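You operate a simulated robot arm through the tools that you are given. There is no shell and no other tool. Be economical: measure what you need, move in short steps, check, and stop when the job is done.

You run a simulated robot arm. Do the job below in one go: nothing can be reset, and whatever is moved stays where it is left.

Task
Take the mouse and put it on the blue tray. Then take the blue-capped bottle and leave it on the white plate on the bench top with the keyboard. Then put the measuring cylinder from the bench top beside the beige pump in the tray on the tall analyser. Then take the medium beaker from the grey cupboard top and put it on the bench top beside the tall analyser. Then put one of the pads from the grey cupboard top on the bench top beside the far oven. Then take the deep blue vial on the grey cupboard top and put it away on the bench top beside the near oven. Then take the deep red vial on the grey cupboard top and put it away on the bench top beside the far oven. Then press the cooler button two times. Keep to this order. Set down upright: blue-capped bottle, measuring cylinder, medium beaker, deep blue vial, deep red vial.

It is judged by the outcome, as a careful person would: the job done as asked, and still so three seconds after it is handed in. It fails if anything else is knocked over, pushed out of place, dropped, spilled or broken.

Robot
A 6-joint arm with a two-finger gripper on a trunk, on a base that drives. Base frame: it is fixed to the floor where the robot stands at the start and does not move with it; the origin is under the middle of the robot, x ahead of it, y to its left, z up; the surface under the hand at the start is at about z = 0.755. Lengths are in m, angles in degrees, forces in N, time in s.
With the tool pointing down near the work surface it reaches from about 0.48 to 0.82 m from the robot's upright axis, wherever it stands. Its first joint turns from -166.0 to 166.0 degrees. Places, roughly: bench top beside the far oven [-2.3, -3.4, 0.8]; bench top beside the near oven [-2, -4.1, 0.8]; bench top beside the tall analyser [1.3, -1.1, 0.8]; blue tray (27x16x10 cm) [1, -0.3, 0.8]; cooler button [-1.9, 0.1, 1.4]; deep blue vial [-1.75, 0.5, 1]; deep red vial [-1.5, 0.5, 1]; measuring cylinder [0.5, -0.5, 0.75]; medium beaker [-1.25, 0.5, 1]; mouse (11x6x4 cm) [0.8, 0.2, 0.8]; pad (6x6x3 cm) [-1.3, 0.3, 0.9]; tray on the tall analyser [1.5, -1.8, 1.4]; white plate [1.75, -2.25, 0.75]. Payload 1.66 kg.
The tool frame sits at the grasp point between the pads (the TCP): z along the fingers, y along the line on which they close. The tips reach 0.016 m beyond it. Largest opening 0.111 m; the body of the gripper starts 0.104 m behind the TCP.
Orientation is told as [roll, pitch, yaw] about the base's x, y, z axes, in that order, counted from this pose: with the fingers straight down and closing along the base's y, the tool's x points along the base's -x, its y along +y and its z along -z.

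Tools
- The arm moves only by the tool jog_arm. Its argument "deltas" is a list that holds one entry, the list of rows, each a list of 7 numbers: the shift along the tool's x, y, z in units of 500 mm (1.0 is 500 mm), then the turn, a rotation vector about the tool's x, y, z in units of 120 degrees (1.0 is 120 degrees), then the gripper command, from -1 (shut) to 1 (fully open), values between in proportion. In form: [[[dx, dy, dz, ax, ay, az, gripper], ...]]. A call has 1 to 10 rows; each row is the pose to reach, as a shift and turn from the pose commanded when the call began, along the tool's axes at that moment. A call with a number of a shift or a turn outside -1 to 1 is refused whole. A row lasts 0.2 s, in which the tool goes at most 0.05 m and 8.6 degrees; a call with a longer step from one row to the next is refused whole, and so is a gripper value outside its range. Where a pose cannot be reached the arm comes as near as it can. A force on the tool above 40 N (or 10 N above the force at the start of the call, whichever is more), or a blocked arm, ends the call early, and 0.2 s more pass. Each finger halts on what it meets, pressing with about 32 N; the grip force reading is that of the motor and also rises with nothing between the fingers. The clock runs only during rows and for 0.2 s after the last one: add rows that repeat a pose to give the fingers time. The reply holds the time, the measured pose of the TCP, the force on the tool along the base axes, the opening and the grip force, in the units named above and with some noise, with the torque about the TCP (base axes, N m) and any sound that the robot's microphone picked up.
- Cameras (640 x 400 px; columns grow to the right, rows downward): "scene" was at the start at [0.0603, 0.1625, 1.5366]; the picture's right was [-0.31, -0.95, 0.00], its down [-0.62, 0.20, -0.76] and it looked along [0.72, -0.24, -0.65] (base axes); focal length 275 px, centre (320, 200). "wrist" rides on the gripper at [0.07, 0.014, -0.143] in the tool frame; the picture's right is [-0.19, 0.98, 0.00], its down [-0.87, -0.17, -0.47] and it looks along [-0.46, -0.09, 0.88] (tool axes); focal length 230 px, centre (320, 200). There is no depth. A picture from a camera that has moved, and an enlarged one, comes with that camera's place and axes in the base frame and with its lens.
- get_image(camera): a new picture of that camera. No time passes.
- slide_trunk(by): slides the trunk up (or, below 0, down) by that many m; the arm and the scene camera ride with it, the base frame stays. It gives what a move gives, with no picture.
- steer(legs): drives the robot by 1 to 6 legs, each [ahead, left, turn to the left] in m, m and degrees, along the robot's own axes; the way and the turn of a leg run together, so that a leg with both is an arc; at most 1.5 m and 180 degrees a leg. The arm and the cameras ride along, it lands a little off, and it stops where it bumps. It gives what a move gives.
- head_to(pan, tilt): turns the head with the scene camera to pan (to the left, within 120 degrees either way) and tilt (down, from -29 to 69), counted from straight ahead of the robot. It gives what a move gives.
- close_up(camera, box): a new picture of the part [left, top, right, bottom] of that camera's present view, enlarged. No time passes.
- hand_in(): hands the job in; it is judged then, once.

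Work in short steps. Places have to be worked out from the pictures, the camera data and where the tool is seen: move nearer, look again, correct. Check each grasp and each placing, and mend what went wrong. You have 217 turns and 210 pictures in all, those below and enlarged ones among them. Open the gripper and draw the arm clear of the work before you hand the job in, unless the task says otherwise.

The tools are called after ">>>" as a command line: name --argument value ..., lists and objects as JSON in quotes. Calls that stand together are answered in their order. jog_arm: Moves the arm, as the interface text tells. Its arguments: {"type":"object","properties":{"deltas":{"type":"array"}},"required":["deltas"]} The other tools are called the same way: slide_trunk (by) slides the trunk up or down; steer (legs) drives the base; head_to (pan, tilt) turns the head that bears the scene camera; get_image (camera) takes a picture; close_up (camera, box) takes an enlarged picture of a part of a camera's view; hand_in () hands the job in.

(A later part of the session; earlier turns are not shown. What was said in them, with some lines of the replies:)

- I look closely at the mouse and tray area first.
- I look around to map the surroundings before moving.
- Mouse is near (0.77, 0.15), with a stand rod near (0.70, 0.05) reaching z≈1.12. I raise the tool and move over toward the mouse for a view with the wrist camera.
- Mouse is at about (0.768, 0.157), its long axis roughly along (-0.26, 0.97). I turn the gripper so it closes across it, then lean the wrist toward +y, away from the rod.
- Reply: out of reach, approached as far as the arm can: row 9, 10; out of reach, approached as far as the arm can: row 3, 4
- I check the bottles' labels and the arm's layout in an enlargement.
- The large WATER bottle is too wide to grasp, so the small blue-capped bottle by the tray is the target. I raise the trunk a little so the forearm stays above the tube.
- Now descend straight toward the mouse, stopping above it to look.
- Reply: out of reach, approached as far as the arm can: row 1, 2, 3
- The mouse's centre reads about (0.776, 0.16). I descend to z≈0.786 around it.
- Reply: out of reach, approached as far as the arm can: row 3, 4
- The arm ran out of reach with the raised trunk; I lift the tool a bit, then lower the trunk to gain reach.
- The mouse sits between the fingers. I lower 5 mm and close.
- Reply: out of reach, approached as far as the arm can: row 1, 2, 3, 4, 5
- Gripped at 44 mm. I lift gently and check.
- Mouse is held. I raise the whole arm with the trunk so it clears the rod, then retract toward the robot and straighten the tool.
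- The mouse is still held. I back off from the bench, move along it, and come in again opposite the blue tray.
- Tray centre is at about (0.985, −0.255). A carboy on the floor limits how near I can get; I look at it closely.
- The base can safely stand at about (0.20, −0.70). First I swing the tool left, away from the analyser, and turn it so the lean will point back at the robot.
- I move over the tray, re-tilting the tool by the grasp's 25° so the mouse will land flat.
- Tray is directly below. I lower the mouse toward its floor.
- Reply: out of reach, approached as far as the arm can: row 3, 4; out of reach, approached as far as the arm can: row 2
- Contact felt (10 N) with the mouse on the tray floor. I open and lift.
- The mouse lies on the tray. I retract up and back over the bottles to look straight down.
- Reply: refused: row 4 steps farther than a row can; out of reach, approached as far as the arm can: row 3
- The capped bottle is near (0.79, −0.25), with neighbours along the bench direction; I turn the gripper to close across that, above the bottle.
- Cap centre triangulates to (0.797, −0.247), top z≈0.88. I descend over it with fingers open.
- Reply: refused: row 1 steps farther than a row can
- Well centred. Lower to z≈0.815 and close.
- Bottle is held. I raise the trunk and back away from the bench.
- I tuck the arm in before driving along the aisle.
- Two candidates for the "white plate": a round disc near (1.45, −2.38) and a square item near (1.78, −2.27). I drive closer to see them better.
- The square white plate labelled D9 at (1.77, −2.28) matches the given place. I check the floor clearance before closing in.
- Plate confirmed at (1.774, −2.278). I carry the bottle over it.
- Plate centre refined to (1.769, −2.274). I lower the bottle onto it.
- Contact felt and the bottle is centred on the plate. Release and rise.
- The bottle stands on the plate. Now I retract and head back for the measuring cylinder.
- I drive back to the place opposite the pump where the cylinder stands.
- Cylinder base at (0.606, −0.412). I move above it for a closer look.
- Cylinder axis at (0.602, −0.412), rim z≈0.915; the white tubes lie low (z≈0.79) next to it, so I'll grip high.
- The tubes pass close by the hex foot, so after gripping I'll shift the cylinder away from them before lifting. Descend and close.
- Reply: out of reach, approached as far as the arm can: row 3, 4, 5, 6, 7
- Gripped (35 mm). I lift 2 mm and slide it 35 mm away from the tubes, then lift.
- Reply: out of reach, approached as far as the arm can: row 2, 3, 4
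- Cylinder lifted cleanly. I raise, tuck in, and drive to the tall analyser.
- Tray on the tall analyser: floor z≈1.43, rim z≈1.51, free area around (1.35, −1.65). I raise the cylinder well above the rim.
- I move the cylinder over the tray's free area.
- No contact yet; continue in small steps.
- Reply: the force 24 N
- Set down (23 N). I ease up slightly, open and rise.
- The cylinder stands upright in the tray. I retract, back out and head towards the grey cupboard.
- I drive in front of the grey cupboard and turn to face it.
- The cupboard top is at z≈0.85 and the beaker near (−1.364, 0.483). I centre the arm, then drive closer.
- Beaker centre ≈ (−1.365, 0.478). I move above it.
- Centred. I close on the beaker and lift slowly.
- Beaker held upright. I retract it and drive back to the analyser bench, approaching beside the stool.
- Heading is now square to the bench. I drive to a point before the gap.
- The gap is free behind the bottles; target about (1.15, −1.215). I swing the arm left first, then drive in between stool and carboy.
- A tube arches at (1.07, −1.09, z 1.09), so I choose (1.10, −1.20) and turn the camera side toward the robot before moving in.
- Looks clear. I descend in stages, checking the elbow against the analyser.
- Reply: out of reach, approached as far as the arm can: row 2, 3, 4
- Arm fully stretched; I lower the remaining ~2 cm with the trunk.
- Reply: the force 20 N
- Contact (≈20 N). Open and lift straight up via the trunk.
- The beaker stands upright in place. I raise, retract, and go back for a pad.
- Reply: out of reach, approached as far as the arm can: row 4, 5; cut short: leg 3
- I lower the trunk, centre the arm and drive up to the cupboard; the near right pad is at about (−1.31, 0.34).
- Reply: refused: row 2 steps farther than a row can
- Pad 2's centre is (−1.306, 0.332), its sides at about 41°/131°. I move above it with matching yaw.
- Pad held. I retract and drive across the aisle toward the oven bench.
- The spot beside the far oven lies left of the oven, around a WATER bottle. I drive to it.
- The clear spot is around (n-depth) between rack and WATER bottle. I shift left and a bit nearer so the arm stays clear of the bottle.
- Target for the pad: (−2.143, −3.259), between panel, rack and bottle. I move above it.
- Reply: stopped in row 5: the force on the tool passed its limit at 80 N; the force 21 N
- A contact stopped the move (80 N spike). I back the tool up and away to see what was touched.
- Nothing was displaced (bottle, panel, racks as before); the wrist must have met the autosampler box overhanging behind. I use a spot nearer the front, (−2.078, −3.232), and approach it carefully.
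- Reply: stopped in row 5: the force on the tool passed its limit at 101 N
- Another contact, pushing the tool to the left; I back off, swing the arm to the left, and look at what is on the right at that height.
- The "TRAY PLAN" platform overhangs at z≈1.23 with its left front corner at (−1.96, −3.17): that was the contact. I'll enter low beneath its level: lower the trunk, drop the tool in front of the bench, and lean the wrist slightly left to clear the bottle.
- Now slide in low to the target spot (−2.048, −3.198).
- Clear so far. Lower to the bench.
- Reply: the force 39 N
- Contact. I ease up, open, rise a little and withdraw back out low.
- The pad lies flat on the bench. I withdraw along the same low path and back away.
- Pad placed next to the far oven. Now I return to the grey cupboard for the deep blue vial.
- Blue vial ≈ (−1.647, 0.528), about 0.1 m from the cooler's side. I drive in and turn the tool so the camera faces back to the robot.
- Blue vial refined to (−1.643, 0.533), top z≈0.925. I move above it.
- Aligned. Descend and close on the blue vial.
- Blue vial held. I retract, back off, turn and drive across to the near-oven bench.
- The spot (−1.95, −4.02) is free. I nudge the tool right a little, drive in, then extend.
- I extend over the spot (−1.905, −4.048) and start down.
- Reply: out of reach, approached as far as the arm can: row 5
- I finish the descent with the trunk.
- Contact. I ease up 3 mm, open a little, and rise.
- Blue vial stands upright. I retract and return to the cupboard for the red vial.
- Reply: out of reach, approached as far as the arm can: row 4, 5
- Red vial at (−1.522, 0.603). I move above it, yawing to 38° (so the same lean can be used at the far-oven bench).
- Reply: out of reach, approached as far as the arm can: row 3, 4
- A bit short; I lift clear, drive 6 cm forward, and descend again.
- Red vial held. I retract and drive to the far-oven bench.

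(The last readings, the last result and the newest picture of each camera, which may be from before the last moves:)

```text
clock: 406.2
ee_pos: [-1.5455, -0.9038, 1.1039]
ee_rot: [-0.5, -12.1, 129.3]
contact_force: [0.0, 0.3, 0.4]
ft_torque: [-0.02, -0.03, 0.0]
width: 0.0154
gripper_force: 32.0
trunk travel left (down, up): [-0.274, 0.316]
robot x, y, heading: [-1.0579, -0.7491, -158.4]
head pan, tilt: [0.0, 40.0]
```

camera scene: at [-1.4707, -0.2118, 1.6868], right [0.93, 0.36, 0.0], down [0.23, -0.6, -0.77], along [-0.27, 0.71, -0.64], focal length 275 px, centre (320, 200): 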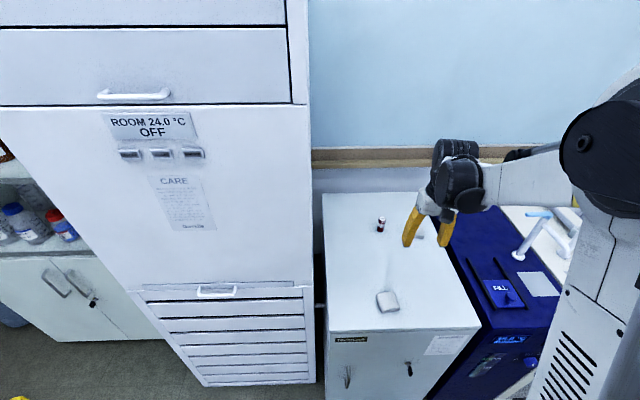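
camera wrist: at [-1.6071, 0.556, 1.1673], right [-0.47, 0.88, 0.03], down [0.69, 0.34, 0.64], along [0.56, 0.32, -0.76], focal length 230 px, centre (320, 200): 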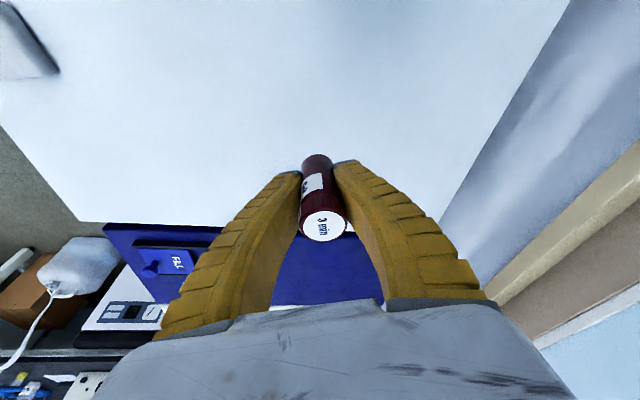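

>>> steer --legs '[[0.45, 1.064, 0], [0.45, 1.064, 0]]'

>>> slide_trunk --by -0.125

>>> head_to --pan -10 --tilt 40

>>> get_image --camera "scene"

```text
clock: 417.5
ee_pos: [-1.5919, -3.2044, 1.1033]
ee_rot: [-0.5, -12.1, 129.5]
contact_force: [-1.3, 0.4, -0.4]
ft_torque: [0.01, 0.0, 0.01]
width: 0.0153
gripper_force: 32.2
trunk travel left (down, up): [-0.274, 0.316]
robot x, y, heading: [-1.1043, -3.0486, -157.9]
head pan, tilt: [0.0, 40.0]
```

```text
clock: 419.0
ee_pos: [-1.5911, -3.204, 0.9793]
ee_rot: [-0.5, -12.1, 129.6]
contact_force: [-1.6, -0.5, 0.1]
ft_torque: [0.02, 0.03, -0.03]
width: 0.0154
gripper_force: 31.3
trunk travel left (down, up): [-0.149, 0.441]
robot x, y, heading: [-1.1094, -3.0477, -158.2]
head pan, tilt: [0.0, 40.0]
```

```text
clock: 419.8
ee_pos: [-1.5926, -3.2046, 0.9794]
ee_rot: [-0.5, -12.0, 129.6]
contact_force: [-0.5, -0.5, -0.8]
ft_torque: [0.01, -0.05, -0.04]
width: 0.0153
gripper_force: 32.2
trunk travel left (down, up): [-0.149, 0.441]
robot x, y, heading: [-1.1056, -3.0481, -158.3]
head pan, tilt: [-10.0, 40.0]
```

```text
57 pictures are left
camera scene: at [-1.1005, -3.2353, 1.5618], right [-0.21, 0.98, 0.0], down [0.63, 0.13, -0.77], along [-0.75, -0.16, -0.64], focal length 275 px, centre (320, 200)
```

scene: 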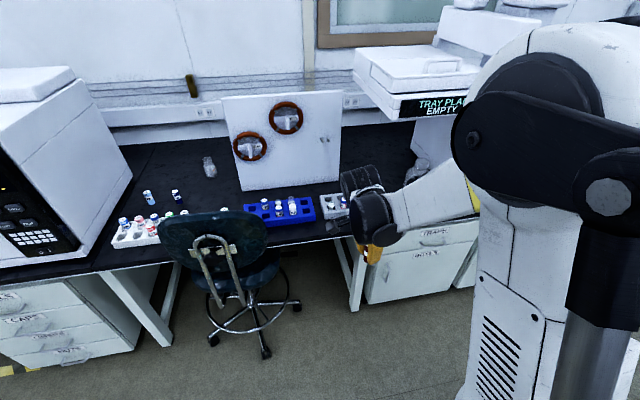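

>>> jog_arm --deltas '[[[-0.028, -0.013, 0.072, 0, 0, 0, -1], [-0.057, -0.027, 0.145, 0, 0, 0, -1], [-0.085, -0.04, 0.218, 0, 0, 0, -1], [-0.114, -0.053, 0.29, 0, 0, 0, -1]]]'

>>> steer --legs '[[0.25, 0, 0]]'

>>> get_image --camera "wrist"

>>> get_image --camera "scene"

```text
clock: 420.8
ee_pos: [-1.6251, -3.121, 0.8484]
ee_rot: [-0.4, -12.0, 129.5]
contact_force: [-0.2, -0.7, -1.2]
ft_torque: [-0.02, 0.0, -0.01]
width: 0.015
gripper_force: 32.0
trunk travel left (down, up): [-0.149, 0.441]
robot x, y, heading: [-1.1047, -3.0503, -158.3]
head pan, tilt: [-10.0, 40.0]
```

```text
clock: 422.6
ee_pos: [-1.8557, -3.2133, 0.8483]
ee_rot: [-0.5, -12.2, 129.5]
contact_force: [0.0, -0.8, -0.3]
ft_torque: [0.01, -0.02, -0.01]
width: 0.0151
gripper_force: 31.9
trunk travel left (down, up): [-0.149, 0.441]
robot x, y, heading: [-1.336, -3.1391, -158.3]
head pan, tilt: [-10.0, 40.0]
```

```text
56 pictures are left
camera wrist: at [-1.8043, -3.2979, 0.9737], right [-0.88, -0.48, 0.03], down [-0.35, 0.68, 0.64], along [-0.33, 0.55, -0.76], focal length 230 px, centre (320, 200)
```

wrist: 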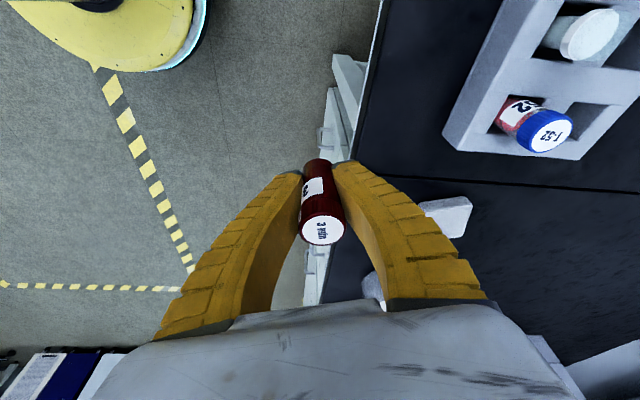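

```text
55 pictures are left
camera scene: at [-1.3315, -3.3276, 1.5617], right [-0.2, 0.98, 0.0], down [0.63, 0.13, -0.77], along [-0.75, -0.16, -0.64], focal length 275 px, centre (320, 200)
```

scene: 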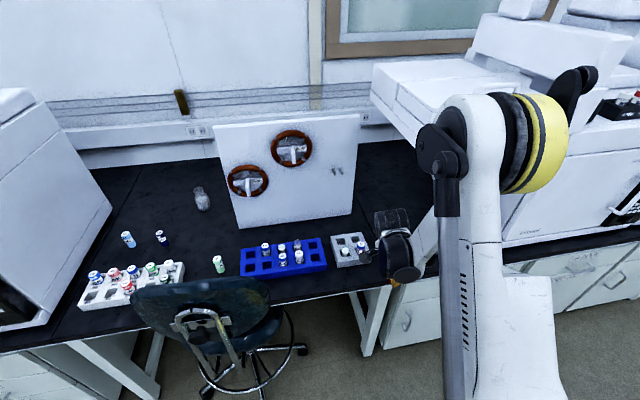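

Now slide in to the front spot (−1.984, −3.172), ahead of the pad.

>>> jog_arm --deltas '[[[-0.056, 0.036, 0.012, 0, 0, 0, -1], [-0.111, 0.072, 0.024, 0, 0, 0, -1], [-0.167, 0.108, 0.035, 0, 0, 0, -1], [-0.222, 0.144, 0.047, 0, 0, 0, -1]]]'

>>> get_image --camera "wrist"

```text
clock: 423.6
ee_pos: [-1.9834, -3.17, 0.8488]
ee_rot: [-0.6, -12.0, 129.5]
contact_force: [-0.7, 0.8, -0.5]
ft_torque: [0.01, 0.01, 0.0]
width: 0.0152
gripper_force: 32.1
trunk travel left (down, up): [-0.149, 0.441]
robot x, y, heading: [-1.34, -3.1391, -158.2]
head pan, tilt: [-10.0, 40.0]
```

```text
54 pictures are left
camera wrist: at [-1.9326, -3.256, 0.9733], right [-0.88, -0.48, 0.03], down [-0.35, 0.68, 0.64], along [-0.33, 0.55, -0.76], focal length 230 px, centre (320, 200)
```

wrist: 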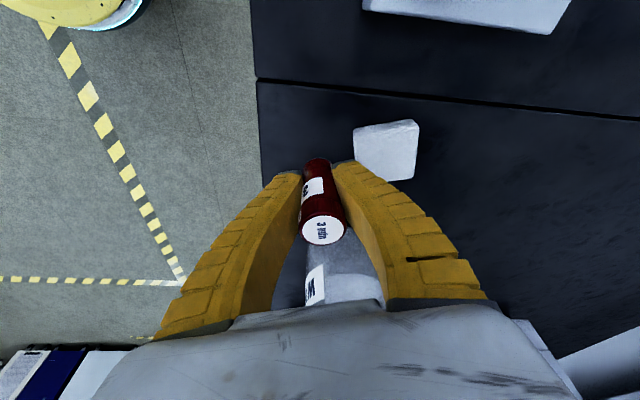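

>>> jog_arm --deltas '[[[0.012, -0.012, 0.045, 0, 0, 0, -1], [0.021, -0.012, 0.085, 0, 0, 0, -1], [0.026, -0.012, 0.108, 0, 0, 0, -1]]]'

>>> get_image --camera "wrist"

```text
clock: 424.4
ee_pos: [-1.976, -3.1673, 0.7937]
ee_rot: [-0.4, -12.0, 129.4]
contact_force: [-0.1, 0.3, -0.6]
ft_torque: [-0.02, -0.03, -0.01]
width: 0.015
gripper_force: 31.6
trunk travel left (down, up): [-0.149, 0.441]
robot x, y, heading: [-1.3379, -3.1402, -158.4]
head pan, tilt: [-10.0, 40.0]
```

```text
53 pictures are left
camera wrist: at [-1.9256, -3.253, 0.918], right [-0.88, -0.48, 0.03], down [-0.35, 0.68, 0.64], along [-0.33, 0.55, -0.76], focal length 230 px, centre (320, 200)
```

wrist: 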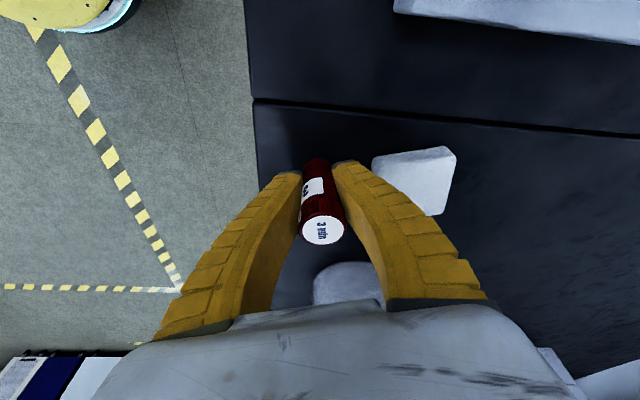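

>>> jog_arm --deltas '[[[0.001, 0, 0.006, 0, 0, 0, -1], [0.002, 0, 0.012, 0, 0, 0, -1]]]'

>>> jog_arm --deltas '[[[0.001, 0, 0.004, 0, 0, 0, -1], [0.001, 0, 0.007, 0, 0, 0, -1]]]'

```text
clock: 425.0
ee_pos: [-1.9769, -3.168, 0.7877]
ee_rot: [-0.5, -12.1, 129.4]
contact_force: [-0.8, 0.1, 0.2]
ft_torque: [0.02, -0.01, -0.02]
width: 0.0153
gripper_force: 32.2
trunk travel left (down, up): [-0.149, 0.441]
robot x, y, heading: [-1.3372, -3.1391, -158.0]
head pan, tilt: [-10.0, 40.0]
```

```text
clock: 425.6
ee_pos: [-1.976, -3.1653, 0.7861]
ee_rot: [-0.4, -12.2, 129.5]
contact_force: [1.3, -0.6, 18.4]
ft_torque: [-0.16, -0.11, 0.02]
width: 0.0157
gripper_force: 31.6
trunk travel left (down, up): [-0.149, 0.441]
robot x, y, heading: [-1.3382, -3.1375, -158.3]
head pan, tilt: [-10.0, 40.0]
```

Contact. Ease up, open modestly, and rise vertically.

>>> jog_arm --deltas '[[[-0.001, 0, -0.004, 0, 0, 0, -0.6], [-0.001, 0, -0.004, 0, 0, 0, -0.2], [-0.001, 0, -0.004, 0, 0, 0, -0.2], [-0.014, 0, -0.06, 0, 0, 0, -0.2], [-0.031, 0, -0.14, 0, 0, 0, -0.2]]]'

>>> get_image --camera "wrist"

```text
clock: 426.8
ee_pos: [-1.976, -3.1666, 0.8559]
ee_rot: [-0.5, -12.1, 129.5]
contact_force: [0.2, -0.6, 0.5]
ft_torque: [0.0, 0.04, -0.01]
width: 0.0468
gripper_force: 2.0
trunk travel left (down, up): [-0.149, 0.441]
robot x, y, heading: [-1.3393, -3.1391, -158.5]
head pan, tilt: [-10.0, 40.0]
```

```text
52 pictures are left
camera wrist: at [-1.9259, -3.2519, 0.9804], right [-0.88, -0.48, 0.03], down [-0.35, 0.68, 0.64], along [-0.33, 0.55, -0.76], focal length 230 px, centre (320, 200)
```

wrist: 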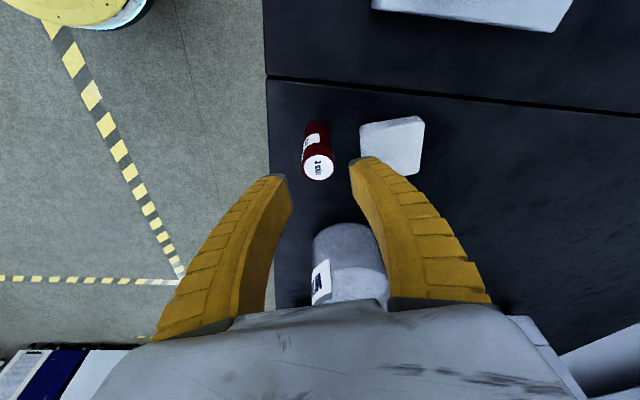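

Red vial stands upright by the pad. I rise a bit more, withdraw low, and back away.

>>> jog_arm --deltas '[[[-0.01, 0, -0.04, 0, 0, 0, -0.2], [0.046, -0.036, -0.052, 0, 0, 0, -0.2], [0.101, -0.072, -0.064, 0, 0, 0, -0.2], [0.157, -0.108, -0.075, 0, 0, 0, -0.2], [0.212, -0.144, -0.087, 0, 0, 0, -0.2]]]'

>>> steer --legs '[[-0.45, 0, 0]]'

>>> get_image --camera "scene"

```text
clock: 428.0
ee_pos: [-1.8494, -3.2082, 0.8758]
ee_rot: [-0.4, -12.1, 129.5]
contact_force: [0.3, 0.0, 0.1]
ft_torque: [-0.01, 0.03, -0.01]
width: 0.0465
gripper_force: 1.6
trunk travel left (down, up): [-0.149, 0.441]
robot x, y, heading: [-1.3373, -3.1414, -158.2]
head pan, tilt: [-10.0, 40.0]
```

```text
clock: 430.7
ee_pos: [-1.4328, -3.0404, 0.8776]
ee_rot: [-0.5, -12.1, 129.4]
contact_force: [0.6, 0.3, -0.4]
ft_torque: [-0.01, -0.02, -0.01]
width: 0.0466
gripper_force: 2.1
trunk travel left (down, up): [-0.149, 0.441]
robot x, y, heading: [-0.9211, -2.9763, -158.6]
head pan, tilt: [-10.0, 40.0]
```

```text
51 pictures are left
camera scene: at [-0.9137, -3.1608, 1.5618], right [-0.2, 0.98, 0.0], down [0.63, 0.13, -0.77], along [-0.75, -0.16, -0.64], focal length 275 px, centre (320, 200)
```

scene: 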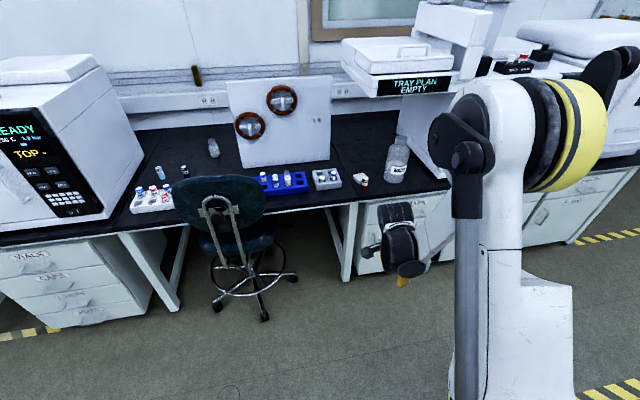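

All placed well. Now to the cooler: I drive in front of its panel and read the buttons.

>>> slide_trunk --by 0.25

>>> steer --legs '[[-0.113, -1.13, 0], [-0.113, -1.13, 0], [0, 0, -89.5]]'

>>> head_to --pan 10 --tilt 15

>>> get_image --camera "scene"

```text
clock: 433.3
ee_pos: [-1.4329, -3.0413, 1.1273]
ee_rot: [-0.5, -12.1, 129.3]
contact_force: [-0.7, -0.6, -0.5]
ft_torque: [-0.01, 0.01, 0.02]
width: 0.0468
gripper_force: 1.7
trunk travel left (down, up): [-0.399, 0.191]
robot x, y, heading: [-0.9161, -2.9766, -158.2]
head pan, tilt: [-10.0, 40.0]
```

```text
clock: 448.3
ee_pos: [-1.6109, -0.2622, 1.127]
ee_rot: [-0.4, -12.1, 39.1]
contact_force: [-0.2, -0.5, -0.1]
ft_torque: [0.0, 0.0, -0.01]
width: 0.0467
gripper_force: 1.2
trunk travel left (down, up): [-0.399, 0.191]
robot x, y, heading: [-1.5478, -0.7781, 111.7]
head pan, tilt: [-10.0, 40.0]
```

```text
clock: 449.2
ee_pos: [-1.6115, -0.2609, 1.1258]
ee_rot: [-0.5, -12.0, 39.2]
contact_force: [0.4, 1.4, 0.2]
ft_torque: [-0.01, 0.01, 0.0]
width: 0.0465
gripper_force: 1.7
trunk travel left (down, up): [-0.399, 0.191]
robot x, y, heading: [-1.5452, -0.772, 111.6]
head pan, tilt: [10.0, 15.0]
```

```text
50 pictures are left
camera scene: at [-1.7632, -0.7852, 1.8513], right [0.85, 0.52, 0.0], down [0.14, -0.22, -0.97], along [-0.51, 0.82, -0.26], focal length 275 px, centre (320, 200)
```

scene: 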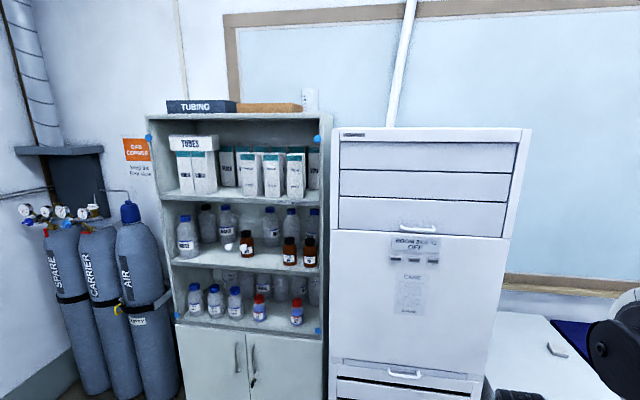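

>>> close_up --camera "scene" --box '[375, 220, 455, 320]'

```text
4.00 times, centred on (415, 270) of scene
camera zoom: at [-1.7632, -0.7852, 1.8513], right [0.85, 0.52, 0.0], down [0.14, -0.22, -0.97], along [-0.51, 0.82, -0.26], focal length 1100 px, centre (-60, -80)
```

zoom: 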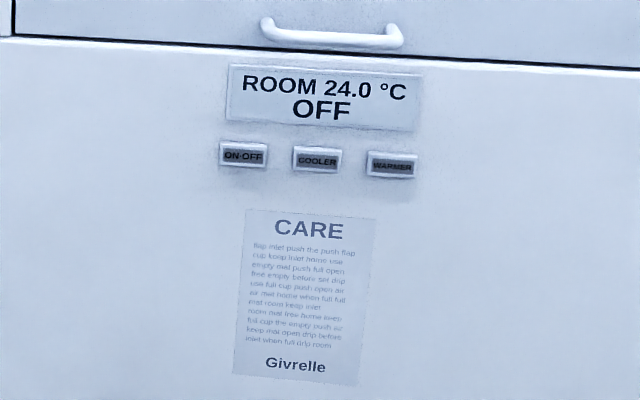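

The middle button is COOLER, at about (−1.944, 0.127, 1.40). I set the tool for a horizontal press: untilt, yaw to face it, then pitch forward.

>>> jog_arm --deltas '[[[0, 0, 0, 0, 0.05, 0, -1], [0, 0, 0, 0, 0.1, 0, -1]]]'

>>> jog_arm --deltas '[[[0.027, 0.026, -0.039, 0, 0, -0.067, -1], [0.054, 0.053, -0.077, 0, 0, -0.135, -1], [0.081, 0.079, -0.116, 0, 0, -0.202, -1], [0.108, 0.106, -0.155, 0, 0, -0.27, -1], [0.134, 0.132, -0.193, 0, 0, -0.337, -1], [0.161, 0.159, -0.232, 0, 0, -0.405, -1], [0.188, 0.185, -0.271, 0, 0, -0.472, -1], [0.215, 0.212, -0.309, 0, 0, -0.54, -1], [0.242, 0.238, -0.348, 0, 0, -0.607, -1]]]'

>>> jog_arm --deltas '[[[-0.045, 0.002, -0.02, 0, -0.07, 0, -1], [-0.089, 0.004, -0.04, 0, -0.14, 0, -1], [-0.134, 0.007, -0.06, 0, -0.21, 0, -1], [-0.178, 0.009, -0.08, 0, -0.28, 0, -1], [-0.223, 0.011, -0.1, 0, -0.35, 0, -1], [-0.268, 0.013, -0.12, 0, -0.42, 0, -1], [-0.312, 0.015, -0.14, 0, -0.49, 0, -1], [-0.357, 0.018, -0.16, 0, -0.56, 0, -1], [-0.401, 0.02, -0.18, 0, -0.63, 0, -1], [-0.446, 0.022, -0.2, 0, -0.7, 0, -1]]]'

>>> get_image --camera "scene"

>>> get_image --camera "wrist"

```text
clock: 449.8
ee_pos: [-1.6113, -0.2615, 1.1271]
ee_rot: [-0.4, -0.1, 39.0]
contact_force: [-0.3, -0.4, 0.2]
ft_torque: [0.0, 0.0, 0.0]
width: 0.0001
gripper_force: 28.4
trunk travel left (down, up): [-0.399, 0.191]
robot x, y, heading: [-1.5442, -0.7754, 111.9]
head pan, tilt: [10.0, 15.0]
```

```text
clock: 451.8
ee_pos: [-1.7816, -0.2452, 1.3001]
ee_rot: [-0.3, 0.4, 112.1]
contact_force: [0.4, -0.1, 0.1]
ft_torque: [-0.02, -0.02, -0.01]
width: 0.0
gripper_force: 28.8
trunk travel left (down, up): [-0.399, 0.191]
robot x, y, heading: [-1.5464, -0.7712, 111.6]
head pan, tilt: [10.0, 15.0]
```

```text
clock: 454.0
ee_pos: [-1.8779, -0.04, 1.3968]
ee_rot: [-2.2, -83.6, 114.2]
contact_force: [-0.3, -0.2, 0.5]
ft_torque: [0.03, 0.0, 0.0]
width: 0.0
gripper_force: 28.3
trunk travel left (down, up): [-0.399, 0.191]
robot x, y, heading: [-1.5468, -0.7758, 111.7]
head pan, tilt: [10.0, 15.0]
```

```text
48 pictures are left
camera scene: at [-1.764, -0.7837, 1.8512], right [0.85, 0.52, 0.0], down [0.14, -0.22, -0.97], along [-0.51, 0.82, -0.26], focal length 275 px, centre (320, 200)
```

scene: 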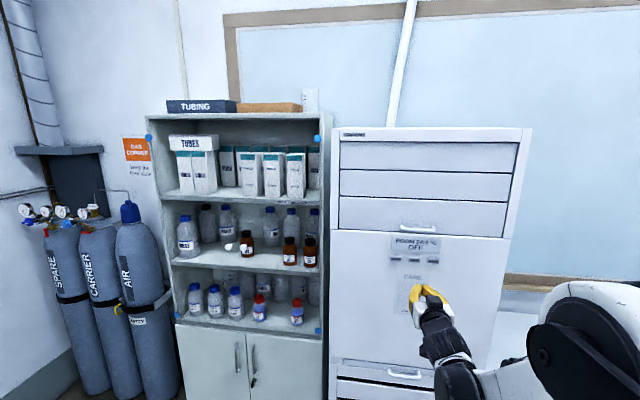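

```text
47 pictures are left
camera wrist: at [-1.834, -0.1844, 1.3425], right [-0.92, -0.35, 0.18], down [0.29, -0.28, 0.91], along [-0.27, 0.89, 0.36], focal length 230 px, centre (320, 200)
```

wrist: 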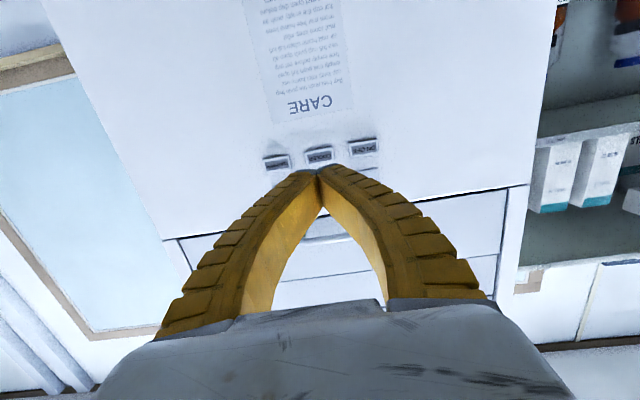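

The tip nearly lines up; wrist view confirms COOLER at (−1.942, 0.128, 1.401). I level the tool and move to 4 cm before it.

>>> jog_arm --deltas '[[[-0.012, -0.002, 0.08, 0, -0.02, 0, -1], [-0.024, -0.005, 0.16, 0, -0.04, 0, -1], [-0.036, -0.007, 0.245, 0, -0.053, 0, -1]]]'

>>> get_image --camera "wrist"

>>> close_up --camera "scene" --box '[370, 220, 460, 320]'

```text
clock: 454.8
ee_pos: [-1.9212, 0.0769, 1.4003]
ee_rot: [-58.0, -89.6, 170.1]
contact_force: [-0.7, 0.5, -1.1]
ft_torque: [0.03, 0.0, 0.0]
width: 0.0001
gripper_force: 28.9
trunk travel left (down, up): [-0.399, 0.191]
robot x, y, heading: [-1.5444, -0.7738, 111.8]
head pan, tilt: [10.0, 15.0]
```

```text
46 pictures are left
camera wrist: at [-1.8795, -0.0605, 1.3296], right [-0.91, -0.37, 0.18], down [0.33, -0.37, 0.87], along [-0.25, 0.85, 0.46], focal length 230 px, centre (320, 200)
```

wrist: 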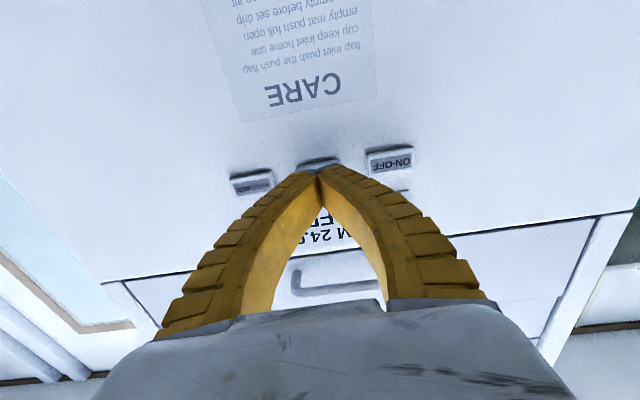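

```text
4.00 times, centred on (415, 270) of scene
camera zoom: at [-1.7644, -0.7825, 1.8511], right [0.85, 0.52, 0.0], down [0.14, -0.22, -0.97], along [-0.51, 0.82, -0.26], focal length 1100 px, centre (-60, -80)
```

zoom: 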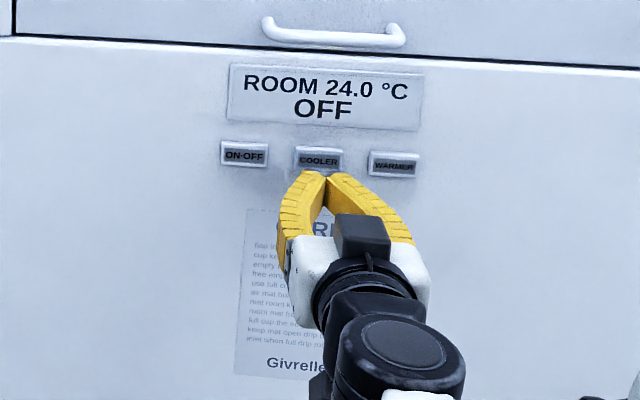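

Aligned with COOLER. First press: advance slowly.

>>> jog_arm --deltas '[[[0, 0, 0.03, 0, 0, 0, -1], [0, 0, 0.05, 0, 0, 0, -1], [0, 0, 0.06, 0, 0, 0, -1], [0, 0, 0.065, 0, 0, 0, -1]]]'

>>> get_image --camera "wrist"

```text
clock: 455.8
ee_pos: [-1.9325, 0.1052, 1.4004]
ee_rot: [-73.2, -89.7, -174.8]
contact_force: [-0.1, 0.9, -1.1]
ft_torque: [0.0, 0.03, 0.01]
width: 0.0
gripper_force: 28.5
trunk travel left (down, up): [-0.399, 0.191]
robot x, y, heading: [-1.5445, -0.7766, 111.6]
head pan, tilt: [10.0, 15.0]
```

```text
44 pictures are left
camera wrist: at [-1.8904, -0.0331, 1.3311], right [-0.91, -0.37, 0.19], down [0.33, -0.38, 0.87], along [-0.25, 0.85, 0.46], focal length 230 px, centre (320, 200)
```

wrist: 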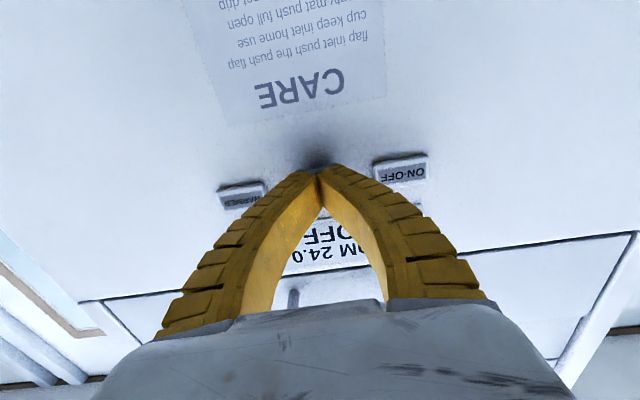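

>>> jog_arm --deltas '[[[0, 0, 0.006, 0, 0, 0, -1], [0, 0, 0.012, 0, 0, 0, -1], [0, 0, 0.018, 0, 0, 0, -1]]]'

```text
clock: 456.6
ee_pos: [-1.9357, 0.113, 1.4019]
ee_rot: [-76.2, -89.7, -171.6]
contact_force: [0.7, -4.5, -2.7]
ft_torque: [0.0, 0.05, 0.02]
width: 0.0058
gripper_force: 28.9
trunk travel left (down, up): [-0.399, 0.191]
robot x, y, heading: [-1.5474, -0.7745, 111.8]
head pan, tilt: [10.0, 15.0]
heard: click
```

Click heard. I withdraw 2.5 cm and check.

>>> jog_arm --deltas '[[[0, 0, -0.03, 0, 0, 0, -1], [0, 0, -0.06, 0, 0, 0, -1], [0, 0, -0.06, 0, 0, 0, -1]]]'

>>> get_image --camera "wrist"

>>> close_up --camera "scene" --box '[370, 220, 460, 320]'

```text
clock: 457.4
ee_pos: [-1.9231, 0.0849, 1.4009]
ee_rot: [-69.7, -89.7, -178.4]
contact_force: [1.1, 0.1, 0.5]
ft_torque: [-0.01, -0.01, -0.02]
width: 0.0
gripper_force: 29.2
trunk travel left (down, up): [-0.399, 0.191]
robot x, y, heading: [-1.5449, -0.7779, 111.8]
head pan, tilt: [10.0, 15.0]
```

```text
43 pictures are left
camera wrist: at [-1.882, -0.0527, 1.331], right [-0.91, -0.37, 0.18], down [0.33, -0.38, 0.87], along [-0.25, 0.85, 0.46], focal length 230 px, centre (320, 200)
```

wrist: 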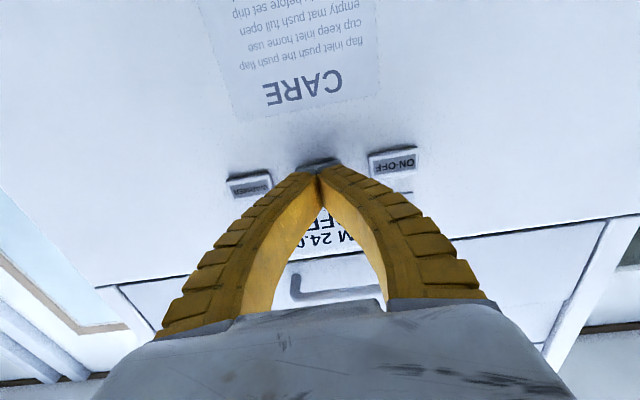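

```text
4.00 times, centred on (415, 270) of scene
camera zoom: at [-1.7634, -0.7849, 1.8513], right [0.85, 0.52, 0.0], down [0.14, -0.22, -0.97], along [-0.51, 0.82, -0.26], focal length 1100 px, centre (-60, -80)
```

zoom: 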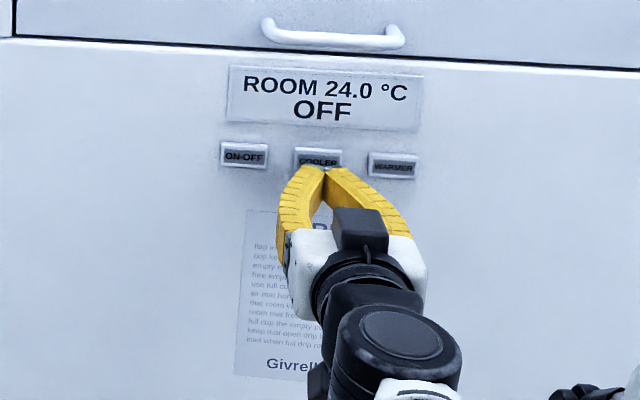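

One click so far. Second press, same depth.

>>> jog_arm --deltas '[[[0, 0, 0.025, 0, 0, 0, -1], [0, 0, 0.042, 0, 0, 0, -1], [0, 0, 0.048, 0, 0, 0, -1], [0, 0, 0.054, 0, 0, 0, -1], [0, 0, 0.06, 0, 0, 0, -1]]]'

```text
clock: 458.6
ee_pos: [-1.9355, 0.1119, 1.4017]
ee_rot: [-75.2, -89.8, -172.7]
contact_force: [1.4, -3.5, -1.2]
ft_torque: [-0.03, -0.04, -0.01]
width: 0.0058
gripper_force: 28.7
trunk travel left (down, up): [-0.399, 0.191]
robot x, y, heading: [-1.5423, -0.775, 111.7]
head pan, tilt: [10.0, 15.0]
heard: click
```

Second click heard. I withdraw, open the gripper and back clear.

>>> jog_arm --deltas '[[[0, 0, -0.03, 0, 0, 0, -1], [0, 0, -0.1, 0, 0, 0, -1], [0, 0, -0.19, 0, 0, 0, -1], [0, 0, -0.28, 0, 0, 0, 0.5], [0, 0, -0.34, 0, 0, 0, 1], [0, 0, -0.34, 0, 0, 0, 1]]]'

>>> steer --legs '[[-0.5, 0, 0]]'

>>> get_image --camera "scene"

```text
clock: 460.0
ee_pos: [-1.8704, -0.0447, 1.3997]
ee_rot: [-67.9, -89.7, 179.7]
contact_force: [0.0, -0.9, 0.7]
ft_torque: [0.0, -0.01, 0.01]
width: 0.1109
gripper_force: 0.0
trunk travel left (down, up): [-0.399, 0.191]
robot x, y, heading: [-1.544, -0.7773, 111.9]
head pan, tilt: [10.0, 15.0]
```

```text
clock: 463.0
ee_pos: [-1.6878, -0.5086, 1.4016]
ee_rot: [-77.0, -89.7, -170.9]
contact_force: [0.3, 0.1, 0.0]
ft_torque: [-0.02, -0.02, 0.01]
width: 0.1107
gripper_force: 0.2
trunk travel left (down, up): [-0.399, 0.191]
robot x, y, heading: [-1.3646, -1.2396, 111.5]
head pan, tilt: [10.0, 15.0]
```

```text
41 pictures are left
camera scene: at [-1.5798, -1.2492, 1.8514], right [0.85, 0.52, 0.0], down [0.14, -0.22, -0.97], along [-0.51, 0.82, -0.26], focal length 275 px, centre (320, 200)
```

scene: 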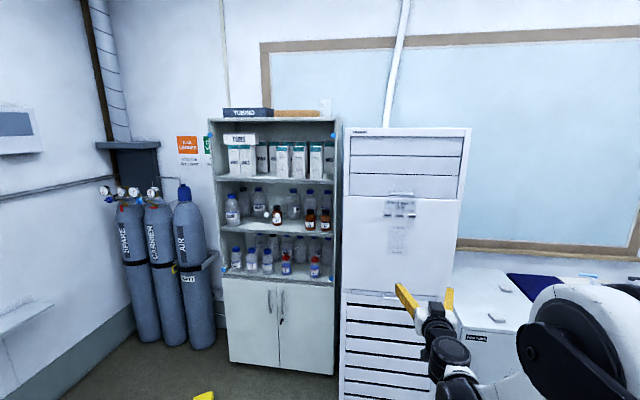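

Everything is done and the arm is clear, so I hand the job in.

>>> hand_in

```text
The job is handed in.
```

I did all eight steps in the order given and handed the job in. The result of the judging has not come back.

- **Contact:** while carrying the pad to the far oven, the arm twice touched the box overhanging the bench, with force spikes of 80 N and 101 N. The pictures afterwards showed nothing moved.
- **Choices I made:** there were two blue-capped WATER bottles, and I took the small one because the large one looked too wide for the gripper. I took the white plate to be the square one marked D9, which matches the given place. The cooler button is the middle one, and I heard one click on each of the two presses.
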